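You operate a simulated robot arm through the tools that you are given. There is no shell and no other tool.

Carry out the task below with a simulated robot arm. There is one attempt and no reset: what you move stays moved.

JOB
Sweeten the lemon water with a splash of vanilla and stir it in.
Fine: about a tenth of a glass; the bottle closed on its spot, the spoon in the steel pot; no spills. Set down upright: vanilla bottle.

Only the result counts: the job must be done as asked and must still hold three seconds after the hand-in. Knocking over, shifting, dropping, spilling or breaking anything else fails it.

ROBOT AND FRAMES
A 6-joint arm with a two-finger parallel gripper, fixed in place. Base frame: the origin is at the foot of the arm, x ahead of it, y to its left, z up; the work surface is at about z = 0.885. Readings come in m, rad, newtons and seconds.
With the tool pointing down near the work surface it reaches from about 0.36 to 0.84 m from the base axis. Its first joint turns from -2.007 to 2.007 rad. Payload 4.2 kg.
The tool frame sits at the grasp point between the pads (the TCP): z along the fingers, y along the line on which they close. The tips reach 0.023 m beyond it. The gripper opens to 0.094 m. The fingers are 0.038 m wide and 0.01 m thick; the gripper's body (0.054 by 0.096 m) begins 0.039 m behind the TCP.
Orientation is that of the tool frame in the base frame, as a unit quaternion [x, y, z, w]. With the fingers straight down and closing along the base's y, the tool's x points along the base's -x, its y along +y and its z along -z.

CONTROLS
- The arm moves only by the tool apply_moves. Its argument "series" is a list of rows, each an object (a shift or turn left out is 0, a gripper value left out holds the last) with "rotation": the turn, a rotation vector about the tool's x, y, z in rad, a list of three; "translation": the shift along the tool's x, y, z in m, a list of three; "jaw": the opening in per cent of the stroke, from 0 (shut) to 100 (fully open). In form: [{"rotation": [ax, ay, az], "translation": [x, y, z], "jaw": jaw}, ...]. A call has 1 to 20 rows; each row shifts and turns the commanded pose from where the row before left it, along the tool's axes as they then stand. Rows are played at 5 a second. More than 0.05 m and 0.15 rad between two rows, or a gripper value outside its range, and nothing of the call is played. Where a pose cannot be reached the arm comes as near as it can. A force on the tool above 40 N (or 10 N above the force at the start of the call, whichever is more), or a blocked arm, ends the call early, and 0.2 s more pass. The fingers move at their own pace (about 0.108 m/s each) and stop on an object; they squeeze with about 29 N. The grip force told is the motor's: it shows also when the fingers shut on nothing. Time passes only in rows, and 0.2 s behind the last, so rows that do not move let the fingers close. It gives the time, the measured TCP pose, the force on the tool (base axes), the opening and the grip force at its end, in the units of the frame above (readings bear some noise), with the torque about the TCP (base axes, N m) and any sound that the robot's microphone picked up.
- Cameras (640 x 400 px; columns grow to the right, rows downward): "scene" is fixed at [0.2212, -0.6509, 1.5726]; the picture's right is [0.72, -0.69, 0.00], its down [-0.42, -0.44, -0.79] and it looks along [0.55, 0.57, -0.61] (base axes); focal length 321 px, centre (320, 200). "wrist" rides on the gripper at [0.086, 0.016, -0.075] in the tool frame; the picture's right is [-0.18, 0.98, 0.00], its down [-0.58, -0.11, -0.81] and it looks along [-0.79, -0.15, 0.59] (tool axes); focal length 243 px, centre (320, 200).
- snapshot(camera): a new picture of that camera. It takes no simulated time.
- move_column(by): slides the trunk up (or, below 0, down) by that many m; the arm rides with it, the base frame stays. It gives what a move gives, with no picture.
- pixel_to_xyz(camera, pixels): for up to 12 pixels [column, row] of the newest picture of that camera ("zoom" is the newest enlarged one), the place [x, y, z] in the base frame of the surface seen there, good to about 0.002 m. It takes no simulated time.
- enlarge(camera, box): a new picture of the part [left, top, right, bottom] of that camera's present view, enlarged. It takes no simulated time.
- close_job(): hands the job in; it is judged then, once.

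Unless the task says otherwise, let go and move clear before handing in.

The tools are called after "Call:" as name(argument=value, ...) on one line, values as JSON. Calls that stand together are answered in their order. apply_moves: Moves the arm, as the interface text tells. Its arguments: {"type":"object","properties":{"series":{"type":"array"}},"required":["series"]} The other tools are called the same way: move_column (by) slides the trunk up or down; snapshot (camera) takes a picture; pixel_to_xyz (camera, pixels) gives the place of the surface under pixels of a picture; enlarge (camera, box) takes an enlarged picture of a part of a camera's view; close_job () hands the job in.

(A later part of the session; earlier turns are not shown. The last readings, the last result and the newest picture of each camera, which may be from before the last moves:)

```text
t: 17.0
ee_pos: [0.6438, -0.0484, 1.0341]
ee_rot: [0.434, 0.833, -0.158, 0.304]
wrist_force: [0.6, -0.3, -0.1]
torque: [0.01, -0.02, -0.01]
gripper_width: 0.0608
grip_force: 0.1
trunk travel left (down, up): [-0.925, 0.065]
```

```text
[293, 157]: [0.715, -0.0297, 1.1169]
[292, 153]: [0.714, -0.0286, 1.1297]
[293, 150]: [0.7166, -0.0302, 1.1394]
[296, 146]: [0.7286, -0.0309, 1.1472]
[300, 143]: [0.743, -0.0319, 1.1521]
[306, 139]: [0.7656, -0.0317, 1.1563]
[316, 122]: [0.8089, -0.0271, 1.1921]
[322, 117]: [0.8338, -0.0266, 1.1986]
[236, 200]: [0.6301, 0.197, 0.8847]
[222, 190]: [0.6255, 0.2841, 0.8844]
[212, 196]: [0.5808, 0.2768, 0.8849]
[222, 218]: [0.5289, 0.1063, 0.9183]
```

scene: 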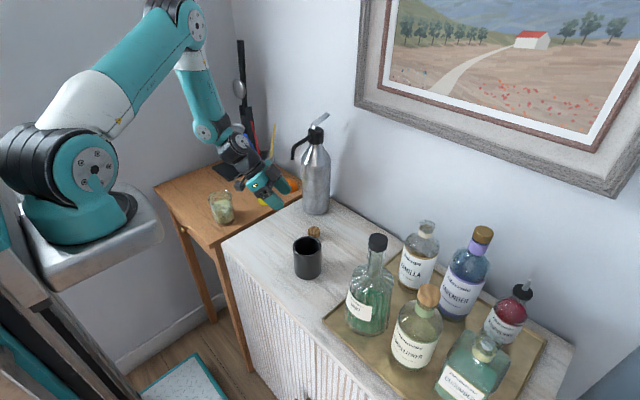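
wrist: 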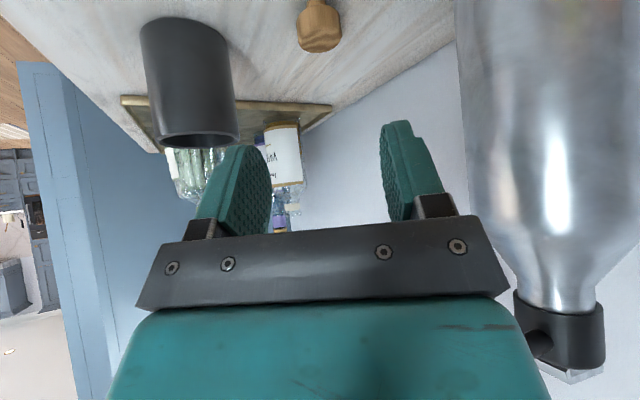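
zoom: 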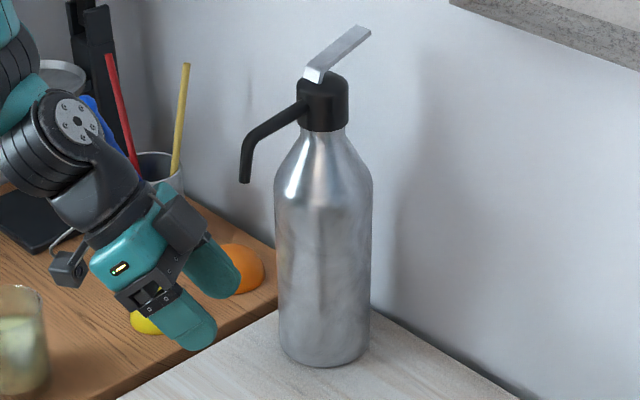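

The spout tip is at (0.715,-0.030,1.11–1.15), so I'll rise while moving away from it. Then I'll reorient to 65° yaw and 20° below horizontal, and hover above the open bottle.

Call:
apply_moves(series=[{"translation": [-0.032, -0.0156, -0.0165]}, {"translation": [-0.032, -0.0156, -0.0165]}, {"translation": [-0.032, -0.0156, -0.0165]}, {"translation": [-0.032, -0.0156, -0.0165]}, {"translation": [-0.032, -0.0156, -0.0165], "jaw": 100}, {"rotation": [0, -0.131, 0]}, {"rotation": [0, -0.131, 0]}, {"rotation": [0, -0.131, 0]}, {"rotation": [0, -0.131, 0]}, {"rotation": [0.082, 0, 0.0298]}, {"rotation": [0.082, 0, 0.0298]}, {"translation": [-0.0149, 0.0016, 0.0409]}, {"translation": [-0.0149, 0.0016, 0.0409]}, {"translation": [-0.0149, 0.0016, 0.0409]}, {"translation": [-0.0149, 0.0016, 0.0409]}, {"translation": [-0.0149, 0.0017, 0.0409]}, {"translation": [-0.0149, 0.0017, 0.0409]}, {"translation": [-0.0149, 0.0017, 0.0409]}, {}])

Call:
snapshot(camera="wrist")

Call:
snapshot(camera="scene")

```text
t: 21.0
ee_pos: [0.7593, -0.422, 1.2006]
ee_rot: [0.441, 0.691, -0.309, 0.483]
wrist_force: [-0.1, -0.5, 0.1]
torque: [-0.03, 0.02, -0.03]
gripper_width: 0.0937
grip_force: 0.1
trunk travel left (down, up): [-0.925, 0.065]
```

```text
taken
```

wrist: 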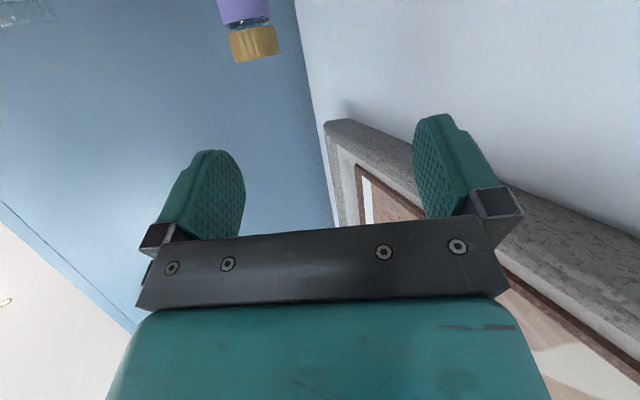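

```text
taken
```

scene: 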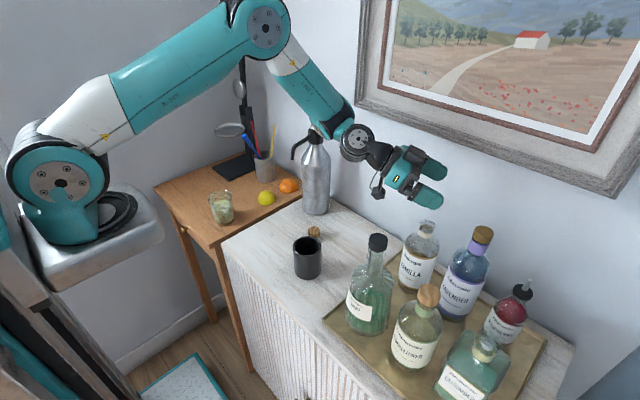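

The pose matches the command: tool axis (0.395,-0.853,-0.344), with the bottle axis centred between the fingers. I'll lower vertically in two stages, checking on the way.

Call:
apply_moves(series=[{"translation": [0.0282, 0, 0.0103]}, {"translation": [0.0282, 0, 0.0103]}, {"translation": [0.0282, 0, 0.0103]}, {"translation": [0.0282, 0, 0.0103]}, {"translation": [0.0188, 0, 0.0068]}, {}])

Call:
snapshot(camera="wrist")

Call:
enlarge(camera="scene", box=[280, 150, 480, 310])

```text
t: 22.4
ee_pos: [0.7575, -0.4226, 1.0593]
ee_rot: [0.44, 0.69, -0.308, 0.484]
wrist_force: [0.5, 0.2, 0.5]
torque: [-0.01, 0.01, 0.01]
gripper_width: 0.094
grip_force: 0.0
trunk travel left (down, up): [-0.925, 0.065]
```

```text
taken
```

wrist: 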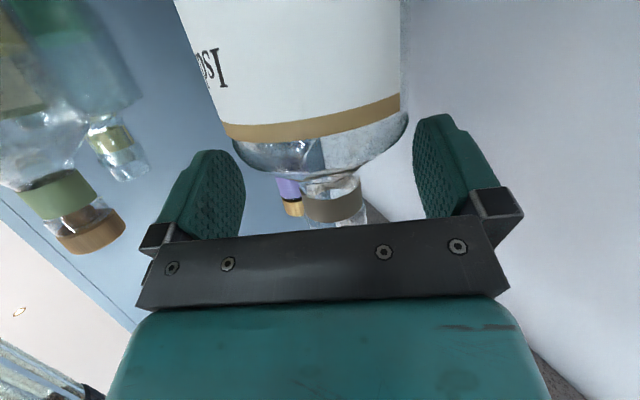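

```text
2.50 times, centred on (380, 230) of scene
```

zoom: 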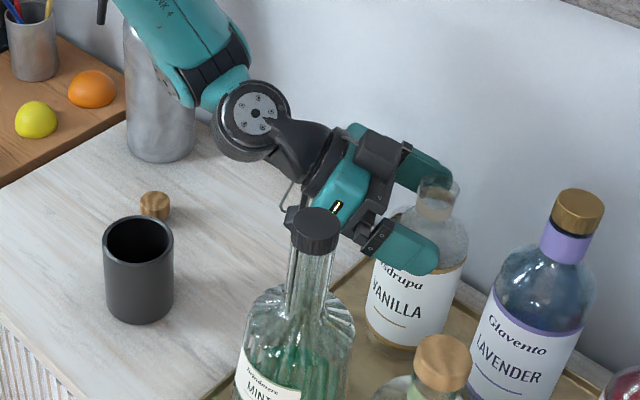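

In the wrist view the bottle's neck and body sit a few pixels right of where they should, which is about 3 mm. I'll correct that and lower to the grasp height of z≈0.985.

Call:
apply_moves(series=[{"translation": [0, 0.003, 0]}, {"translation": [0.0188, 0, 0.0068]}, {"translation": [0.0188, 0, 0.0068]}, {"translation": [0.0188, 0, 0.0068]}, {"translation": [0.0132, 0, 0.0048]}, {}])

Call:
snapshot(camera="wrist")

Call:
enlarge(camera="scene", box=[280, 150, 480, 310])

```text
t: 23.8
ee_pos: [0.7619, -0.4191, 0.9867]
ee_rot: [0.439, 0.691, -0.308, 0.485]
wrist_force: [0.7, -1.0, 0.4]
torque: [-0.01, 0.0, -0.03]
gripper_width: 0.094
grip_force: 0.1
trunk travel left (down, up): [-0.925, 0.065]
```

```text
taken
```

wrist: 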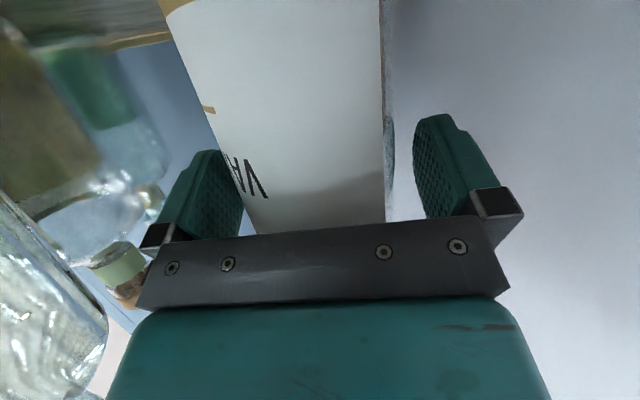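

```text
2.50 times, centred on (380, 230) of scene
```

zoom: 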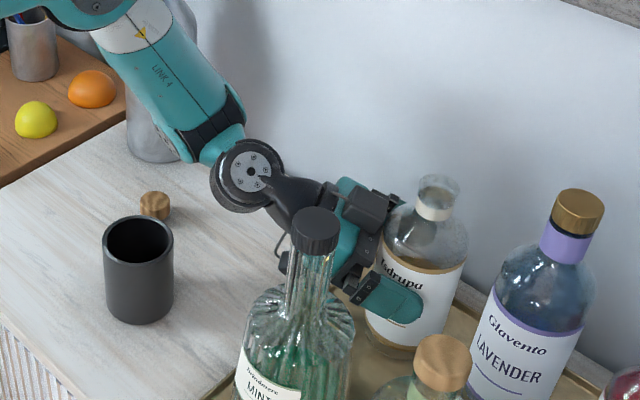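

The fingers straddle the bottle with a gap on both sides. I'll close on it.

Call:
apply_moves(series=[{"jaw": 60}, {}, {}, {}])

Call:
enlarge(camera="scene", box=[280, 150, 480, 310])

```text
t: 24.8
ee_pos: [0.7609, -0.4203, 0.9863]
ee_rot: [0.44, 0.691, -0.308, 0.484]
wrist_force: [-1.9, -1.3, -0.7]
torque: [-0.17, 0.0, -0.05]
gripper_width: 0.0774
grip_force: 29.0
trunk travel left (down, up): [-0.925, 0.065]
```

```text
2.50 times, centred on (380, 230) of scene
```

zoom: 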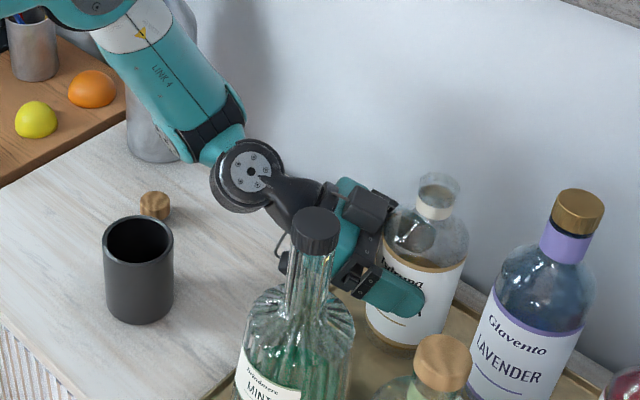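

The grip closed at 0.0774 m with 29 N. I'll lift the bottle straight up a little first, and I also want the robot's own base axis located so I can plan the pour pose.

Call:
apply_moves(series=[{"translation": [-0.0047, 0, -0.0017]}, {"translation": [-0.0094, 0, -0.0034]}, {"translation": [-0.0188, 0, -0.0068]}, {}])

Call:
enlarge(camera="scene", box=[330, 150, 480, 310])

Call:
enlarge(camera="scene", box=[0, 100, 180, 300])

Call:
pixel_to_xyz(camera="zoom", pixels=[[235, 290], [280, 285], [320, 250], [330, 215], [150, 270], [120, 230], [170, 285], [100, 300], [60, 330], [355, 280], [305, 210], [130, 345]])

```text
t: 25.8
ee_pos: [0.7618, -0.4192, 1.0197]
ee_rot: [0.44, 0.69, -0.309, 0.484]
wrist_force: [-0.7, 0.5, -7.9]
torque: [0.08, 0.06, 0.0]
gripper_width: 0.0773
grip_force: 29.4
trunk travel left (down, up): [-0.925, 0.065]
```

```text
2.50 times, centred on (405, 230) of scene
```

zoom: 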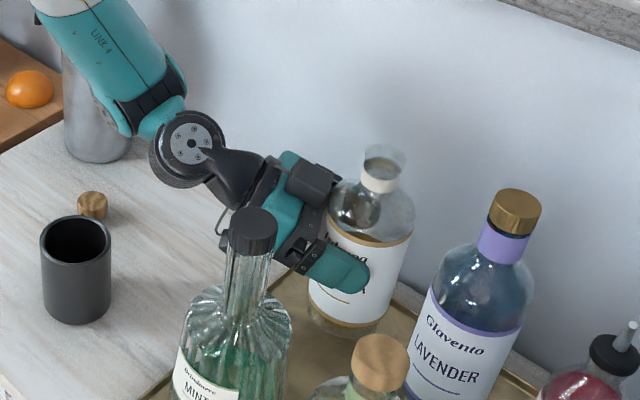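

```text
2.00 times, centred on (90, 200) of scene
```

zoom: 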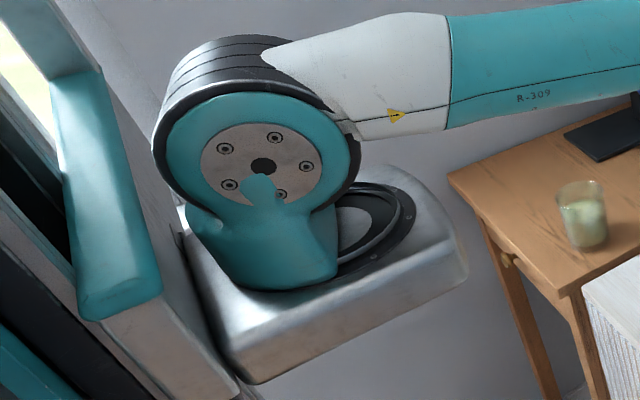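

```text
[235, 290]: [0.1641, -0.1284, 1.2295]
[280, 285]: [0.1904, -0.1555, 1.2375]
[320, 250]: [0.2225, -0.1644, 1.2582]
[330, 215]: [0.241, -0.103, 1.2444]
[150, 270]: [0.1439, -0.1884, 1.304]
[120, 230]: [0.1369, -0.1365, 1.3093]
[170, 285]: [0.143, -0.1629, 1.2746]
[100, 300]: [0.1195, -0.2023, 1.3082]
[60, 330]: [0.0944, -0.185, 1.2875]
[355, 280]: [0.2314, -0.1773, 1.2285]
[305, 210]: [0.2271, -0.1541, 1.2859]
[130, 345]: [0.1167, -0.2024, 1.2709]
```

The bottle came off the tray cleanly, with about 8 N of weight held. My pour plan is to turn the hand so it points left, then pitch it forward so the mouth swings over the glass from the right, with the wrist above. First I'll lift to z≈1.2 and carry the bottle to open space at (0.68,-0.15) with a slight lean.

Call:
apply_moves(series=[{"translation": [-0.0338, 0, -0.0123]}, {"translation": [-0.0338, 0, -0.0123]}, {"translation": [-0.0338, 0, -0.0123]}, {"translation": [-0.0338, 0, -0.0123]}, {"translation": [-0.0338, 0, -0.0123]}, {"translation": [0.0119, 0.0049, -0.0327]}, {"translation": [0.0119, 0.0049, -0.0327]}, {"translation": [0.0119, 0.0049, -0.0327]}, {"translation": [0.0119, 0.0049, -0.0327]}, {"translation": [0.0119, 0.0049, -0.0327]}, {"translation": [0.0119, 0.0049, -0.0327]}, {"translation": [0.0119, 0.0049, -0.0327]}, {"translation": [0.0119, 0.005, -0.0327]}, {"rotation": [0, 0.0873, 0]}, {"rotation": [0, 0.0873, 0]}, {"rotation": [0, 0.0873, 0]}, {"rotation": [0, 0.0872, 0]}, {}])

Call:
snapshot(camera="scene")

Call:
enlarge(camera="scene", box=[195, 175, 255, 235])

Call:
pixel_to_xyz(camera="zoom", pixels=[[300, 125], [225, 165], [370, 140], [300, 165], [260, 185], [350, 175], [255, 190], [300, 260], [260, 260], [350, 250], [300, 305], [300, 325]])

```text
t: 29.6
ee_pos: [0.6782, -0.1526, 1.2013]
ee_rot: [0.487, 0.765, -0.226, 0.357]
wrist_force: [-0.2, 0.6, -7.3]
torque: [0.06, 0.05, 0.0]
gripper_width: 0.0772
grip_force: 28.8
trunk travel left (down, up): [-0.925, 0.065]
```

```text
taken
```

scene: 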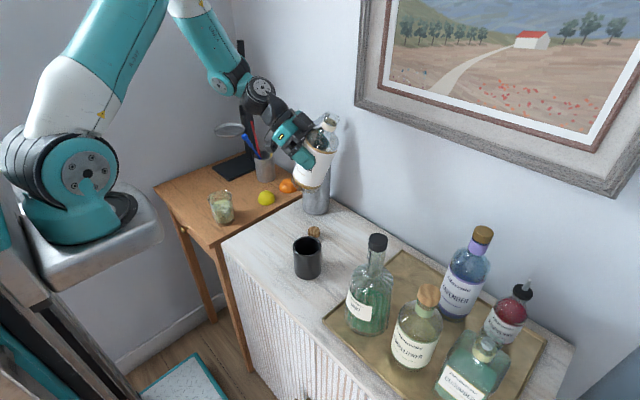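

```text
6.67 times, centred on (225, 205) of scene
```

zoom: 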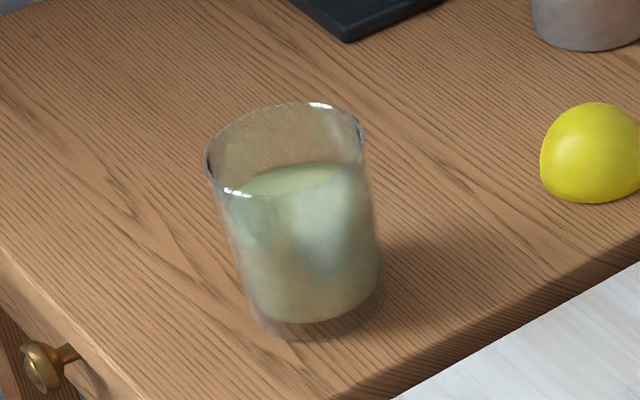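

```text
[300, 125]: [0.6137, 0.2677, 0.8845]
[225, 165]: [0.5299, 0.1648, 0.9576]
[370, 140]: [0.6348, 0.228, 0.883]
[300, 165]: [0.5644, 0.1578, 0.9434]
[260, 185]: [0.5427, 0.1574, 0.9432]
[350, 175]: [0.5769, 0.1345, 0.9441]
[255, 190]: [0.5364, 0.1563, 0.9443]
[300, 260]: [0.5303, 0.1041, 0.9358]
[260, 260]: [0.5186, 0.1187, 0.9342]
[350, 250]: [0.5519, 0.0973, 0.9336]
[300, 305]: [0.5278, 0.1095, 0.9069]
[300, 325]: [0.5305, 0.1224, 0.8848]
```

The bottle hangs steady at 20° of lean. The glass's liquid surface is at z≈0.944, with its centre near (0.549,0.129) and the rim at about 0.975, so a tenth of a glass is roughly a 9 mm rise. I'll yaw the hand in place in two steps, checking for joint limits.

Call:
apply_moves(series=[{"rotation": [-0.1063, 0, -0.0893]}, {"rotation": [-0.1063, 0, -0.0893]}, {"rotation": [-0.1063, 0, -0.0893]}, {"rotation": [-0.1063, 0, -0.0893]}, {"rotation": [-0.1063, 0, -0.0893]}, {"rotation": [-0.1063, 0, -0.0893]}, {"rotation": [-0.1063, 0, -0.0893]}, {"rotation": [-0.1063, 0, -0.0893]}, {"rotation": [-0.1063, 0, -0.0893]}, {"rotation": [-0.1063, 0, -0.0893]}, {"rotation": [-0.1063, 0, -0.0893]}, {}])

Call:
snapshot(camera="scene")

```text
t: 32.2
ee_pos: [0.678, -0.1533, 1.2]
ee_rot: [-0.177, 0.889, 0.081, 0.414]
wrist_force: [0.1, -0.7, -7.3]
torque: [-0.01, 0.01, 0.02]
gripper_width: 0.0773
grip_force: 28.9
trunk travel left (down, up): [-0.925, 0.065]
```

```text
taken
```

scene: 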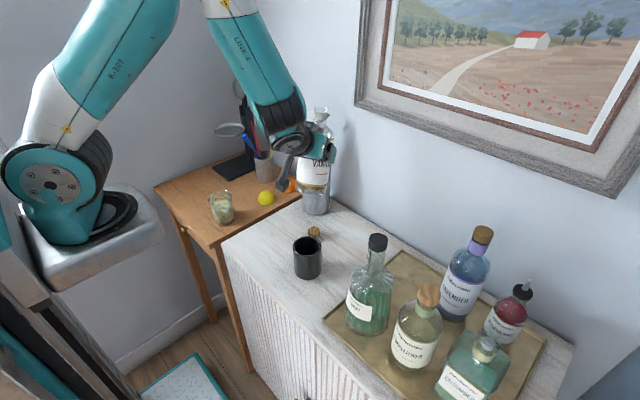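

The pose tracks exactly at heading about 22°, and the bottle is steady. I'll continue the yaw to about 110°.

Call:
apply_moves(series=[{"rotation": [-0.1063, 0, -0.0893]}, {"rotation": [-0.1063, 0, -0.0893]}, {"rotation": [-0.1063, 0, -0.0893]}, {"rotation": [-0.1063, 0, -0.0893]}, {"rotation": [-0.1063, 0, -0.0893]}, {"rotation": [-0.1063, 0, -0.0893]}, {"rotation": [-0.1063, 0, -0.0893]}, {"rotation": [-0.1063, 0, -0.0893]}, {"rotation": [-0.1063, 0, -0.0893]}, {"rotation": [-0.1063, 0, -0.0893]}, {"rotation": [-0.1063, 0, -0.0893]}, {}])

Call:
snapshot(camera="scene")

Call:
snapshot(camera="wrist")

```text
t: 34.8
ee_pos: [0.6794, -0.1508, 1.1998]
ee_rot: [0.743, -0.52, -0.344, -0.242]
wrist_force: [0.1, -1.2, -7.1]
torque: [-0.02, -0.03, -0.02]
gripper_width: 0.0772
grip_force: 29.0
trunk travel left (down, up): [-0.925, 0.065]
```

```text
taken
```

scene: 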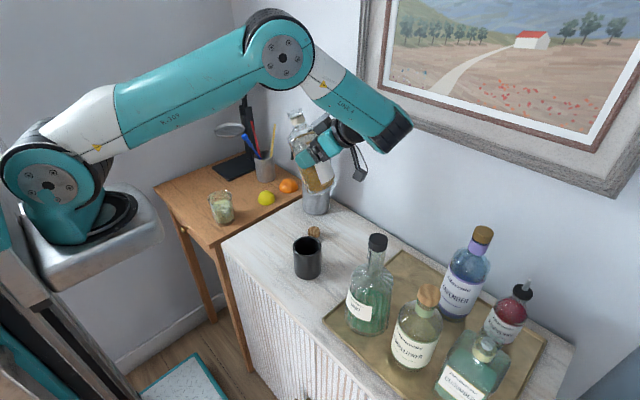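

```text
taken
```

wrist: 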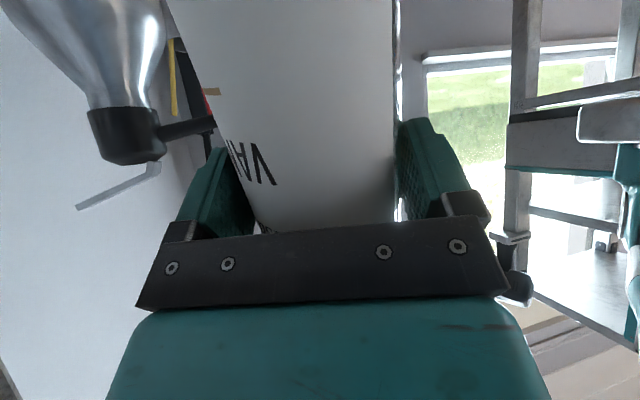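

Heading is now 110° and the bottle is stable. I'll zoom in to see the vanilla level inside the bottle, since that sets the tilt at which it starts to pour.

Call:
enlarge(camera="scene", box=[260, 95, 370, 220])

Call:
pixel_to_xyz(camera="zoom", pixels=[[290, 60], [270, 55], [245, 70], [260, 120], [300, 200], [320, 270], [300, 165], [340, 240], [330, 290], [350, 270], [220, 150], [290, 240]])

```text
3.20 times, centred on (315, 158) of scene
```

zoom: 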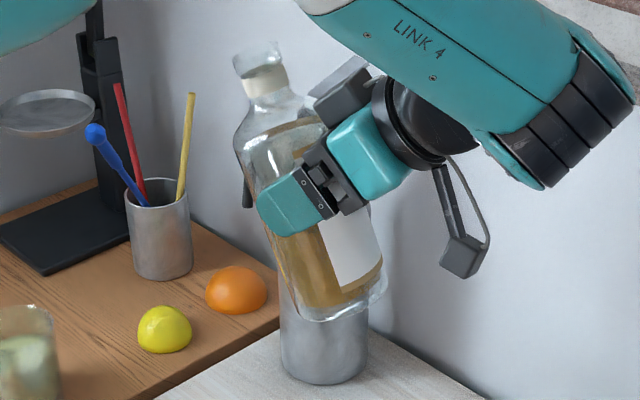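

```text
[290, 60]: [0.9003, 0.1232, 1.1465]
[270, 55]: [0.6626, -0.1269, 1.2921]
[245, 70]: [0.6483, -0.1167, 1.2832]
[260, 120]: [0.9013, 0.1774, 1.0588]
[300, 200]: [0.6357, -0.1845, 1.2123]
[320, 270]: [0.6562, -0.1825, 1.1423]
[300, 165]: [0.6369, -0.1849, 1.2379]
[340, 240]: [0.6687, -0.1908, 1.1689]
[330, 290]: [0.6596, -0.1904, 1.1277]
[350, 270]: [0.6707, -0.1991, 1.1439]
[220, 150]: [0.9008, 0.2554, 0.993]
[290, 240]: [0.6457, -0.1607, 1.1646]
```

The vanilla fills roughly 60% of the body, so it should begin to flow near 80° of tilt. I'll carry the bottle so its mouth is high above the glass at about (0.551,0.124,1.25), keeping the 20° lean.

Call:
apply_moves(series=[{"translation": [-0.0189, 0.0039, 0.0321]}, {"translation": [-0.0189, 0.0039, 0.0321]}, {"translation": [-0.0189, 0.0039, 0.0321]}, {"translation": [-0.0189, 0.0039, 0.0321]}, {"translation": [-0.0189, 0.0039, 0.0321]}, {"translation": [-0.0189, 0.0039, 0.0321]}, {"translation": [-0.019, 0.0038, 0.032]}, {}])

Call:
snapshot(camera="scene")

Call:
enlarge(camera="scene", box=[180, 80, 320, 240])

```text
t: 36.6
ee_pos: [0.566, 0.083, 1.1565]
ee_rot: [0.743, -0.521, -0.344, -0.242]
wrist_force: [-0.2, -0.4, -7.1]
torque: [-0.05, -0.01, -0.01]
gripper_width: 0.0772
grip_force: 28.4
trunk travel left (down, up): [-0.925, 0.065]
```

```text
taken
```

scene: 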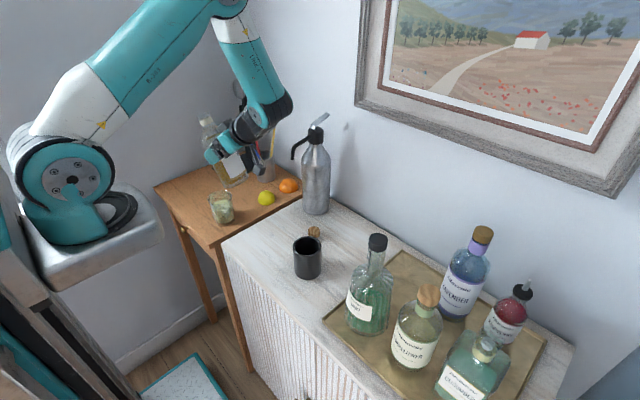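

```text
2.50 times, centred on (250, 160) of scene
```

zoom: 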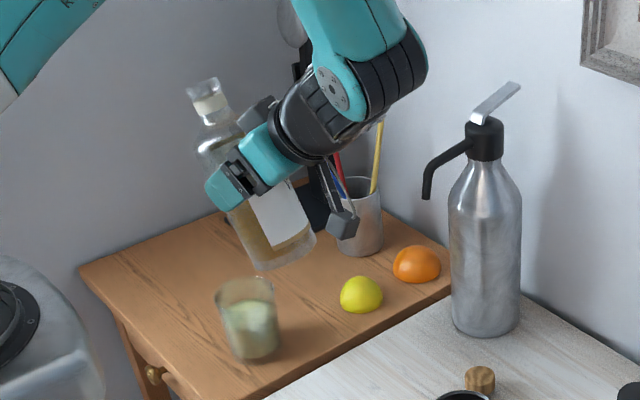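

The mouth is over the glass with a clear view. I'll tilt from 20° to 60° about the mouth, which is still below the flow angle, and check.

Call:
apply_moves(series=[{"rotation": [0, 0.0997, 0], "translation": [0.002, 0, -0.0102]}, {"rotation": [0, 0.0997, 0], "translation": [0.002, 0, -0.0102]}, {"rotation": [0, 0.0997, 0], "translation": [0.002, 0, -0.0102]}, {"rotation": [0, 0.0997, 0], "translation": [0.002, 0, -0.0102]}, {"rotation": [0, 0.0997, 0], "translation": [0.002, 0, -0.0102]}, {"rotation": [0, 0.0997, 0], "translation": [0.002, 0, -0.0102]}, {"rotation": [0, 0.0997, 0], "translation": [0.002, 0, -0.0102]}, {}])

Call:
snapshot(camera="scene")

Call:
enlarge(camera="scene", box=[170, 80, 310, 240])

```text
t: 38.4
ee_pos: [0.5832, 0.0336, 1.209]
ee_rot: [0.816, -0.571, -0.07, -0.048]
wrist_force: [0.6, 0.4, -7.9]
torque: [0.05, 0.01, -0.02]
gripper_width: 0.0767
grip_force: 28.9
trunk travel left (down, up): [-0.925, 0.065]
```

```text
taken
```

scene: 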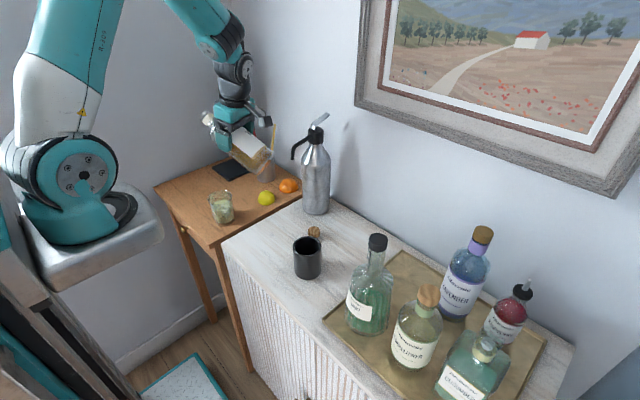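

```text
2.50 times, centred on (240, 160) of scene
```

zoom: 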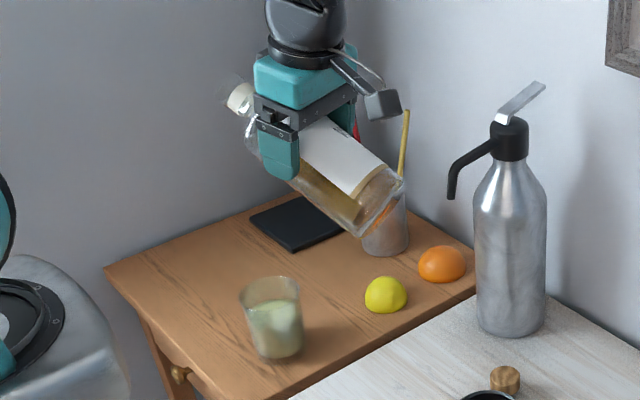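

The tilt is 60° as predicted and nothing has flowed. I'll lower the bottle so the mouth is at about z 1.09 over the glass.

Call:
apply_moves(series=[{"translation": [0.007, 0, 0.0394]}, {"translation": [0.007, 0, 0.0394]}, {"translation": [0.007, 0, 0.0394]}, {"translation": [0.007, 0, 0.0394]}, {}])

Call:
snapshot(camera="wrist")

Call:
enlarge(camera="scene", box=[170, 120, 310, 240])

```text
t: 39.6
ee_pos: [0.5846, 0.0365, 1.0474]
ee_rot: [0.817, -0.571, -0.071, -0.049]
wrist_force: [0.3, 0.5, -7.1]
torque: [0.05, 0.04, -0.03]
gripper_width: 0.0764
grip_force: 29.3
trunk travel left (down, up): [-0.925, 0.065]
```

```text
taken
```

wrist: 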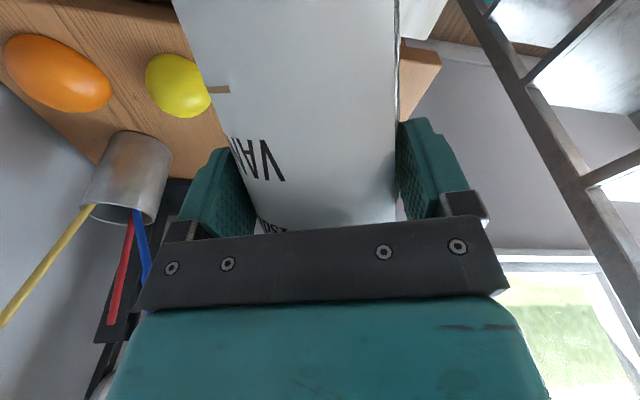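

```text
3.33 times, centred on (240, 180) of scene
```

zoom: 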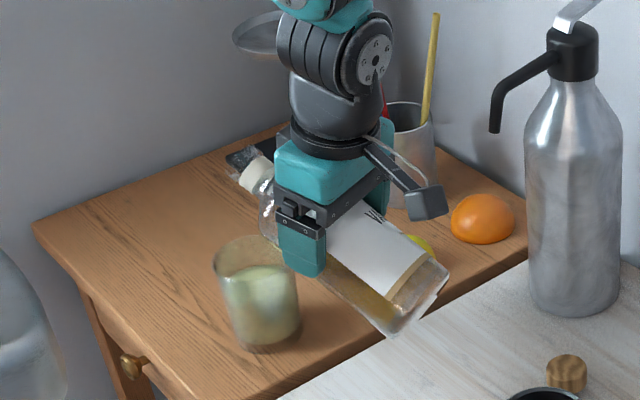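

The mouth projects right over the glass. I'll tilt on to 75° and lower to a mouth height of about 1.055, then look for flow.

Call:
apply_moves(series=[{"rotation": [0, 0.0873, 0], "translation": [0.0018, 0, -0.0089]}, {"rotation": [0, 0.0873, 0], "translation": [0.0018, 0, -0.0089]}, {"rotation": [0, 0.0873, 0], "translation": [0.0018, 0, -0.0089]}, {"translation": [-0.0015, 0, 0.0175]}, {"translation": [-0.0015, 0, 0.0175]}, {}])

Call:
enlarge(camera="scene", box=[170, 120, 310, 240])

Call:
pixel_to_xyz(camera="zoom", pixels=[[250, 190], [235, 175], [260, 200], [290, 290], [250, 280], [250, 300], [230, 250], [270, 275], [240, 210], [225, 290], [280, 240], [340, 290]])

```text
t: 41.0
ee_pos: [0.5856, 0.0267, 1.0397]
ee_rot: [0.819, -0.572, 0.036, 0.026]
wrist_force: [0.4, -0.4, -7.1]
torque: [0.09, 0.07, 0.01]
gripper_width: 0.0763
grip_force: 28.9
trunk travel left (down, up): [-0.925, 0.065]
```

```text
3.33 times, centred on (240, 180) of scene
```

zoom: 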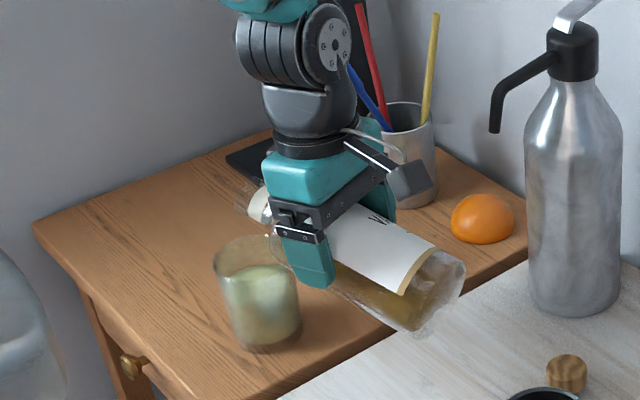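

```text
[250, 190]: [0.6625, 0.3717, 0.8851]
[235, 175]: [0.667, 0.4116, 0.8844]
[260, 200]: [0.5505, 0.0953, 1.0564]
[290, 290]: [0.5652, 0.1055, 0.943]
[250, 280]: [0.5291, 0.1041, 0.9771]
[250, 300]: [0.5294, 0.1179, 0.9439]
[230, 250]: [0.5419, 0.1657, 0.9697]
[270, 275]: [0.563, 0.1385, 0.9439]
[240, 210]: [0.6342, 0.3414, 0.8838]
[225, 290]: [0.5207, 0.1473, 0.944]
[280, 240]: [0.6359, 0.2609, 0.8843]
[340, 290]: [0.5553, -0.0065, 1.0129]
```

No flow yet at 75°; the glass surface is still at z≈0.944. I'll tilt 3° more and check.

Call:
apply_moves(series=[{"rotation": [0, 0.0262, 0], "translation": [0.0007, 0, -0.0026]}, {"rotation": [0, 0.0262, 0], "translation": [0.0007, 0, -0.0026]}])

Call:
enlarge(camera="scene", box=[195, 160, 275, 230])

```text
t: 41.6
ee_pos: [0.5863, 0.0252, 1.0446]
ee_rot: [0.817, -0.572, 0.058, 0.04]
wrist_force: [-0.2, -0.4, -7.8]
torque: [0.09, 0.02, -0.04]
gripper_width: 0.0763
grip_force: 29.1
trunk travel left (down, up): [-0.925, 0.065]
```

```text
5.71 times, centred on (235, 195) of scene
```

zoom: 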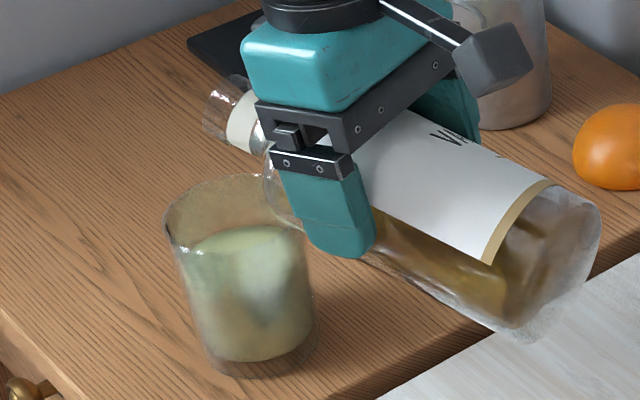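

Still no flow at 78°; the amber liquid lies along the lower half of the bottle. I'll continue in small steps.

Call:
apply_moves(series=[{"rotation": [0, 0.0262, 0], "translation": [0.0007, 0, -0.0026]}, {"rotation": [0, 0.0262, 0], "translation": [0.0007, 0, -0.0026]}, {}])

Call:
enlarge(camera="scene", box=[195, 160, 275, 230])

Call:
pixel_to_xyz(camera="zoom", pixels=[[230, 240], [210, 250], [260, 235], [280, 245], [250, 260]])

```text
t: 42.4
ee_pos: [0.5855, 0.0246, 1.0508]
ee_rot: [0.815, -0.57, 0.08, 0.056]
wrist_force: [-0.1, 0.3, -7.4]
torque: [0.14, 0.05, 0.0]
gripper_width: 0.0766
grip_force: 29.3
trunk travel left (down, up): [-0.925, 0.065]
```

```text
5.71 times, centred on (235, 195) of scene
```

zoom: 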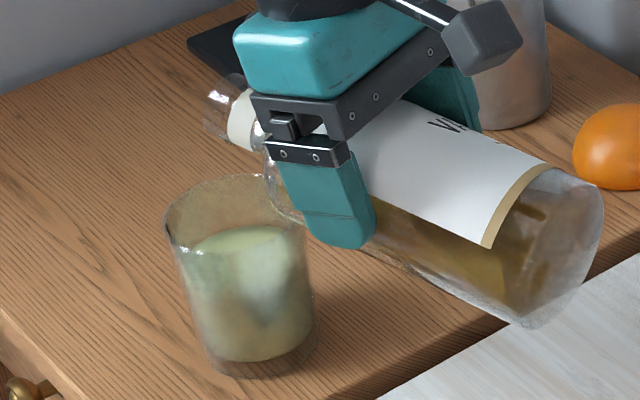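

```text
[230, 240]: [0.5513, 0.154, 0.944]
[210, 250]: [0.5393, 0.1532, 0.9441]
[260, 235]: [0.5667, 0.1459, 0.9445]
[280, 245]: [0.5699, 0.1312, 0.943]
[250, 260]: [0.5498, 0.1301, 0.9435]
```

The surface still reads 0.944 at 81°, and amber has reached the shoulder at zoom (285,190). I'll go on in 2° steps.

Call:
apply_moves(series=[{"rotation": [0, 0.0175, 0], "translation": [0.0004, 0, -0.0018]}, {"rotation": [0, 0.0175, 0], "translation": [0.0004, 0, -0.0018]}])

Call:
enlarge(camera="scene", box=[195, 160, 275, 230])

Call:
pixel_to_xyz(camera="zoom", pixels=[[230, 240], [210, 250], [260, 235], [280, 245], [250, 260]])

```text
t: 43.0
ee_pos: [0.5864, 0.0245, 1.0529]
ee_rot: [0.813, -0.57, 0.094, 0.066]
wrist_force: [0.4, 0.5, -6.8]
torque: [0.11, 0.06, -0.01]
gripper_width: 0.0765
grip_force: 28.8
trunk travel left (down, up): [-0.925, 0.065]
```

```text
5.71 times, centred on (235, 195) of scene
```

zoom: 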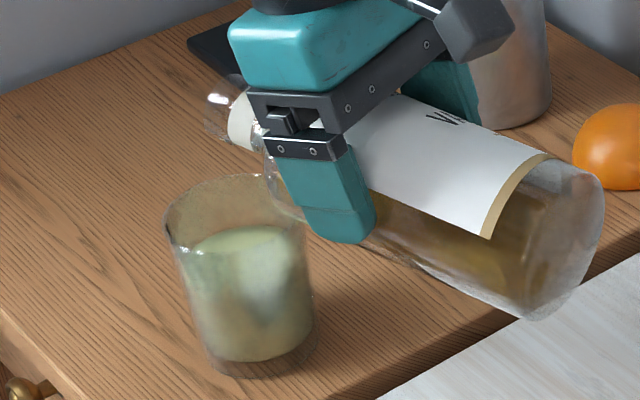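

```text
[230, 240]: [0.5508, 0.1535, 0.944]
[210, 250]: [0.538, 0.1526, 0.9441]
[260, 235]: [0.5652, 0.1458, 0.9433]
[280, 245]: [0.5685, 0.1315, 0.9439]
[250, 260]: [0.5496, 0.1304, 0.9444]
```

Still nothing at 83°. I'll step to 85° and pause a moment.

Call:
apply_moves(series=[{"rotation": [0, 0.0175, 0], "translation": [0.0004, 0, -0.0018]}, {"rotation": [0, 0.0175, 0], "translation": [0.0004, 0, -0.0018]}])

Call:
enlarge(camera="scene", box=[195, 160, 275, 230])

Call:
pixel_to_xyz(camera="zoom", pixels=[[230, 240], [210, 250], [260, 235], [280, 245], [250, 260]])

```text
t: 43.6
ee_pos: [0.5857, 0.0245, 1.0573]
ee_rot: [0.812, -0.568, 0.109, 0.076]
wrist_force: [0.0, 0.6, -7.6]
torque: [0.12, 0.06, -0.01]
gripper_width: 0.0763
grip_force: 28.8
trunk travel left (down, up): [-0.925, 0.065]
```

```text
5.71 times, centred on (235, 195) of scene
```

zoom: 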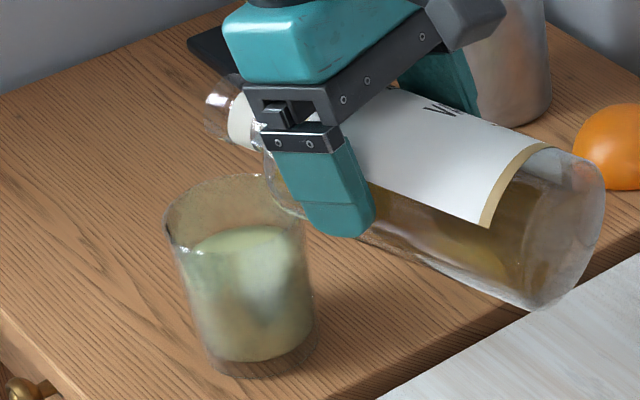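

```text
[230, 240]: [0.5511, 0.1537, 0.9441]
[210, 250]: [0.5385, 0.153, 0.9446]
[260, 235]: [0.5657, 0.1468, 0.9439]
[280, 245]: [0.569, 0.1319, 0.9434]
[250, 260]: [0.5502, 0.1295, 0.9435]
```

No flow at 85° either. I'll take another 2°.

Call:
apply_moves(series=[{"rotation": [0, 0.0175, 0], "translation": [0.0004, 0, -0.0018]}, {"rotation": [0, 0.0175, 0], "translation": [0.0004, 0, -0.0018]}])

Call:
enlarge(camera="scene", box=[195, 160, 275, 230])

Call:
pixel_to_xyz(camera="zoom", pixels=[[230, 240], [210, 250], [260, 235], [280, 245], [250, 260]])

```text
t: 44.2
ee_pos: [0.5863, 0.0244, 1.0611]
ee_rot: [0.81, -0.567, 0.122, 0.086]
wrist_force: [-0.9, 0.3, -7.1]
torque: [0.15, 0.02, -0.02]
gripper_width: 0.0765
grip_force: 29.0
trunk travel left (down, up): [-0.925, 0.065]
```

```text
5.71 times, centred on (235, 195) of scene
```

zoom: 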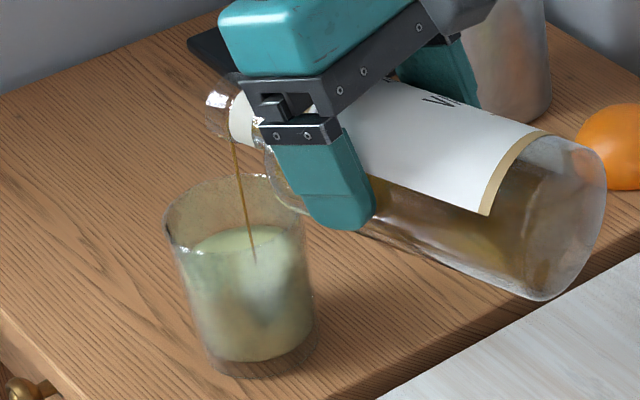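

```text
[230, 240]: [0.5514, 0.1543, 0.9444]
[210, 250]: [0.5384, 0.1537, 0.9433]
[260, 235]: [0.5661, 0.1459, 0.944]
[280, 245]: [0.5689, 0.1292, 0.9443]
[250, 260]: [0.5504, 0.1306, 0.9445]
```

A thin amber stream now falls at zoom (245,210) and lands in the middle of the glass. I'll hold the tilt and watch the level.

Call:
apply_moves(series=[{}, {}])

Call:
enlarge(camera="scene", box=[195, 160, 275, 230])

Call:
pixel_to_xyz(camera="zoom", pixels=[[230, 240], [210, 250], [260, 235], [280, 245], [250, 260]])

```text
t: 44.8
ee_pos: [0.5872, 0.024, 1.0618]
ee_rot: [0.81, -0.567, 0.122, 0.084]
wrist_force: [0.1, -0.6, -6.7]
torque: [0.14, 0.06, 0.02]
gripper_width: 0.0763
grip_force: 29.1
trunk travel left (down, up): [-0.925, 0.065]
```

```text
5.71 times, centred on (235, 195) of scene
```

zoom: 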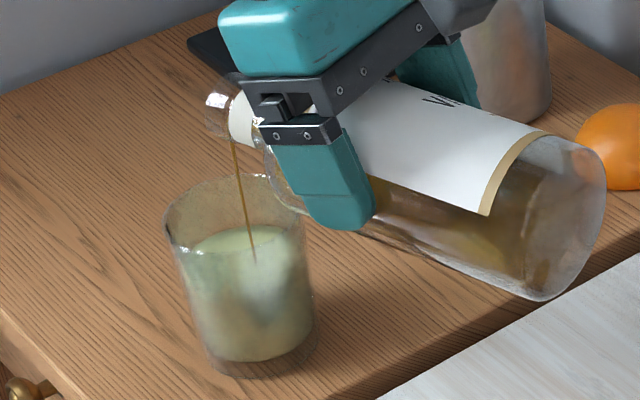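

```text
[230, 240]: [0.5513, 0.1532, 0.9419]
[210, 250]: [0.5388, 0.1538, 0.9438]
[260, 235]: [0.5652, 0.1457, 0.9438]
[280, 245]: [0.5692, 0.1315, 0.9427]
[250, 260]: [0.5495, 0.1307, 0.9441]
```

The flow is slow and the level hasn't measurably changed. I'll hold for another second.

Call:
apply_moves(series=[{}, {}, {}, {}])

Call:
enlarge(camera="scene", box=[195, 160, 275, 230])

Call:
pixel_to_xyz(camera="zoom", pixels=[[230, 240], [210, 250], [260, 235], [280, 245], [250, 260], [225, 245], [270, 240]])

```text
t: 45.8
ee_pos: [0.5863, 0.025, 1.0606]
ee_rot: [0.81, -0.567, 0.122, 0.085]
wrist_force: [-0.1, 0.2, -6.9]
torque: [0.14, 0.07, 0.01]
gripper_width: 0.0763
grip_force: 29.1
trunk travel left (down, up): [-0.925, 0.065]
```

```text
5.71 times, centred on (235, 195) of scene
```

zoom: 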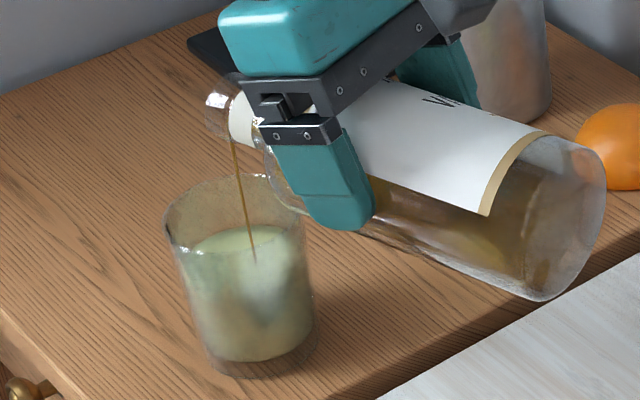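

```text
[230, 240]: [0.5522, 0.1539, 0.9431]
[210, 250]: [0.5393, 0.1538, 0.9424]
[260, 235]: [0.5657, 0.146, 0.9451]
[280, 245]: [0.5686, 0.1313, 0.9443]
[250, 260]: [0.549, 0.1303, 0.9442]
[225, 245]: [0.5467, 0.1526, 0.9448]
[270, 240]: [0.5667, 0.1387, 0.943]
```

There's still under a millimetre of rise. I'll tilt another 1.5° to strengthen the stream.

Call:
apply_moves(series=[{"rotation": [0, 0.0262, 0], "translation": [0.0007, 0, -0.0026]}, {}, {}])

Call:
enlarge(camera="scene", box=[195, 160, 275, 230])

Call:
pixel_to_xyz(camera="zoom", pixels=[[230, 240], [210, 250], [260, 235], [280, 245], [250, 260], [225, 245], [270, 240], [220, 250], [235, 255], [265, 255]])

```text
t: 46.6
ee_pos: [0.5862, 0.0243, 1.0637]
ee_rot: [0.809, -0.566, 0.132, 0.093]
wrist_force: [-0.8, -0.5, -6.8]
torque: [0.15, 0.02, 0.02]
gripper_width: 0.0764
grip_force: 29.2
trunk travel left (down, up): [-0.925, 0.065]
```

```text
5.71 times, centred on (235, 195) of scene
```

zoom: 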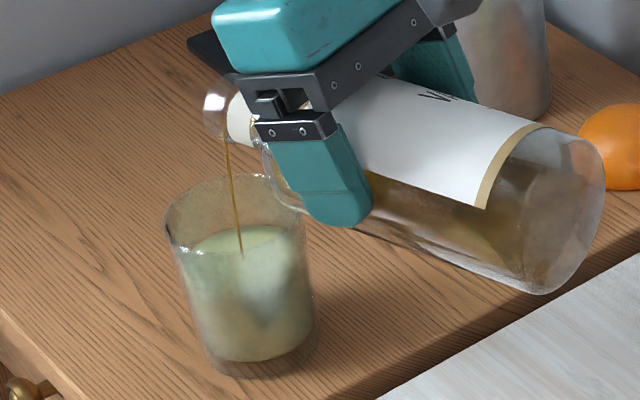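

```text
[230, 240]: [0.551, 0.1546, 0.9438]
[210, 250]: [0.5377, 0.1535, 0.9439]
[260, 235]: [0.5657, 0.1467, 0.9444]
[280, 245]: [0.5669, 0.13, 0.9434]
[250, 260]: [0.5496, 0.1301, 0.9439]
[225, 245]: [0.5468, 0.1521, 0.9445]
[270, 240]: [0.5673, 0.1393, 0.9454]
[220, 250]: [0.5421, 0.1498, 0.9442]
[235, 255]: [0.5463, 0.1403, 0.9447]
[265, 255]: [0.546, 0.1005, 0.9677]
```

The average surface is now about 0.9442, so the flow is barely 0.3 mm/s. I'll hold for two seconds to establish the rate.

Call:
apply_moves(series=[{}, {}, {}, {}, {}, {}, {}, {}, {}])

Call:
enlarge(camera="scene", box=[195, 160, 275, 230])

Call:
pixel_to_xyz(camera="zoom", pixels=[[230, 240], [210, 250], [260, 235], [280, 245], [250, 260], [225, 245], [270, 240], [220, 250], [235, 255], [255, 250]])

```text
t: 48.6
ee_pos: [0.5848, 0.0251, 1.0635]
ee_rot: [0.808, -0.567, 0.132, 0.093]
wrist_force: [0.5, -0.3, -7.7]
torque: [0.12, 0.04, -0.02]
gripper_width: 0.0767
grip_force: 29.1
trunk travel left (down, up): [-0.925, 0.065]
```

```text
5.71 times, centred on (235, 195) of scene
```

zoom: 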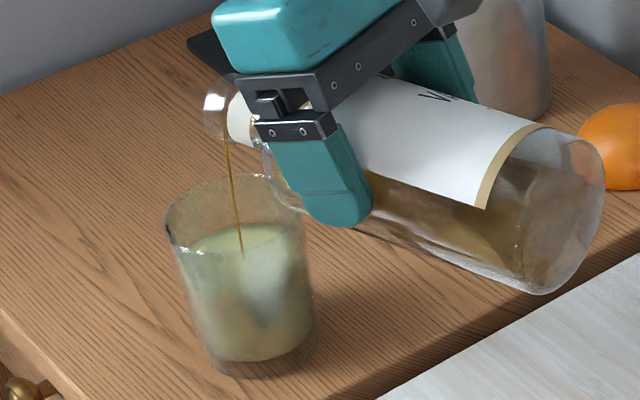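

```text
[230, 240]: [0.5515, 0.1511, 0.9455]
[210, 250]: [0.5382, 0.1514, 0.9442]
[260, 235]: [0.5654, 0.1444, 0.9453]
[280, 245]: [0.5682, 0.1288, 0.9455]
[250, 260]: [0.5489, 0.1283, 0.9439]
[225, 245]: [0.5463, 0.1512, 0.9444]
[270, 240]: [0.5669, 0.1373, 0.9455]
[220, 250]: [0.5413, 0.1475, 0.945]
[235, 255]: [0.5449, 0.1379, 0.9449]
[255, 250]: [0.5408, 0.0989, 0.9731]
```

The rise is about 0.35 mm/s (0.9449 now), so roughly 8 mm remains. I'll tilt 1.5° more to speed it up and keep measuring.

Call:
apply_moves(series=[{"rotation": [0, 0.0262, 0], "translation": [0.0007, 0, -0.0026]}, {}, {}, {}, {}])

Call:
enlarge(camera="scene", box=[195, 160, 275, 230])

Call:
pixel_to_xyz(camera="zoom", pixels=[[230, 240], [210, 250], [260, 235], [280, 245], [250, 260], [225, 245], [270, 240], [220, 250], [235, 255], [250, 240]])

```text
t: 49.8
ee_pos: [0.5862, 0.0244, 1.0657]
ee_rot: [0.806, -0.565, 0.143, 0.1]
wrist_force: [-0.1, 0.7, -6.9]
torque: [0.15, 0.07, -0.03]
gripper_width: 0.0766
grip_force: 29.3
trunk travel left (down, up): [-0.925, 0.065]
```

```text
5.71 times, centred on (235, 195) of scene
```

zoom: 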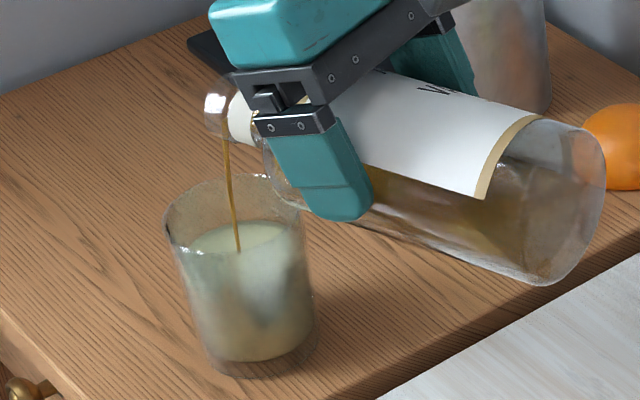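

```text
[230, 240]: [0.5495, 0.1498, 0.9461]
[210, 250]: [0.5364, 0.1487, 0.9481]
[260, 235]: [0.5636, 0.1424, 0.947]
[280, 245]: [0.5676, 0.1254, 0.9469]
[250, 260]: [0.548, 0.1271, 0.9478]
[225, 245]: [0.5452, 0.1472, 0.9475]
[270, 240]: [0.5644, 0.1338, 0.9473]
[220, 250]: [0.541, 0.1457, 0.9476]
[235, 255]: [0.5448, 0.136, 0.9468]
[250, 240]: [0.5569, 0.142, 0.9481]
```

The level is 0.9473 and rising about 2 mm/s. My target is about 0.952, so I'll hold one more second and then re-measure.

Call:
apply_moves(series=[{}, {}, {}, {}])

Call:
enlarge(camera="scene", box=[195, 160, 275, 230])

Call:
pixel_to_xyz(camera="zoom", pixels=[[230, 240], [210, 250], [260, 235], [280, 245], [250, 260], [225, 245], [270, 240], [220, 250], [235, 255], [250, 240]])

```text
t: 50.8
ee_pos: [0.5862, 0.0249, 1.0665]
ee_rot: [0.806, -0.565, 0.143, 0.1]
wrist_force: [-0.4, -0.4, -7.9]
torque: [0.1, 0.05, -0.02]
gripper_width: 0.0763
grip_force: 29.0
trunk travel left (down, up): [-0.925, 0.065]
```

```text
5.71 times, centred on (235, 195) of scene
```

zoom: 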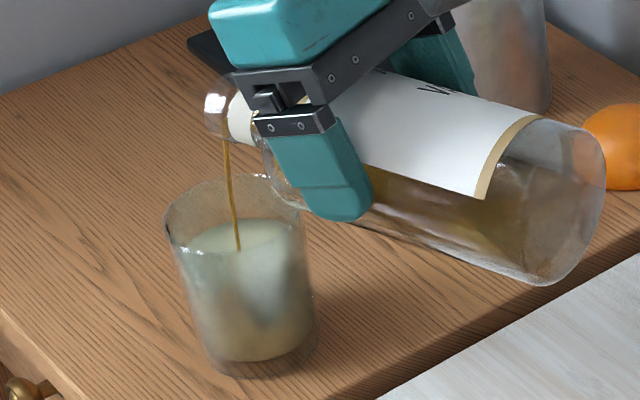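

```text
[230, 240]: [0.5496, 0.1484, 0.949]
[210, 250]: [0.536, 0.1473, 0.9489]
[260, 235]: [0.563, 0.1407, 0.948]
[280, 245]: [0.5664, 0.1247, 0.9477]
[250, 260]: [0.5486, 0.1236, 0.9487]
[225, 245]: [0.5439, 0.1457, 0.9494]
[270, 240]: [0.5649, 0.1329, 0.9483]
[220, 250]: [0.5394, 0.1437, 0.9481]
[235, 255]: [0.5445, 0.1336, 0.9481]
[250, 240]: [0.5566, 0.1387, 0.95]
```

The level is 0.9486 at roughly 1.3 mm/s. I'll hold about 1.6 s more and then decide.

Call:
apply_moves(series=[{}, {}, {}, {}, {}, {}, {}])

Call:
enlarge(camera="scene", box=[195, 160, 275, 230])

Call:
pixel_to_xyz(camera="zoom", pixels=[[230, 240], [210, 250], [260, 235], [280, 245], [250, 260], [225, 245], [270, 240], [220, 250], [235, 255], [250, 240]])

```text
t: 52.4
ee_pos: [0.5862, 0.0249, 1.0662]
ee_rot: [0.806, -0.565, 0.143, 0.1]
wrist_force: [0.1, 0.0, -7.8]
torque: [0.15, 0.06, -0.01]
gripper_width: 0.0765
grip_force: 28.7
trunk travel left (down, up): [-0.925, 0.065]
```

```text
5.71 times, centred on (235, 195) of scene
```

zoom: 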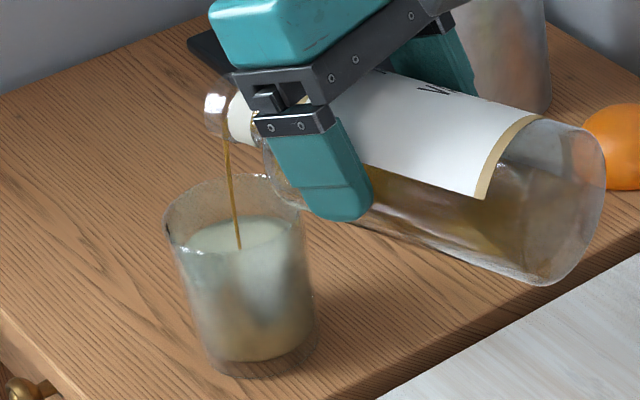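

```text
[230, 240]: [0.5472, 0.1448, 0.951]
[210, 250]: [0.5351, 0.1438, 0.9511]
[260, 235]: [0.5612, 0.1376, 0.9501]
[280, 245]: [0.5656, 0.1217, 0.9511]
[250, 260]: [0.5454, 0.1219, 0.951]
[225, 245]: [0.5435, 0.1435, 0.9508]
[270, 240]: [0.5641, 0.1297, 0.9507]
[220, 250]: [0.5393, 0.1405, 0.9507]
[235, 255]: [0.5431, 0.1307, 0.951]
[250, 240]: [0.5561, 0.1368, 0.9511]
```

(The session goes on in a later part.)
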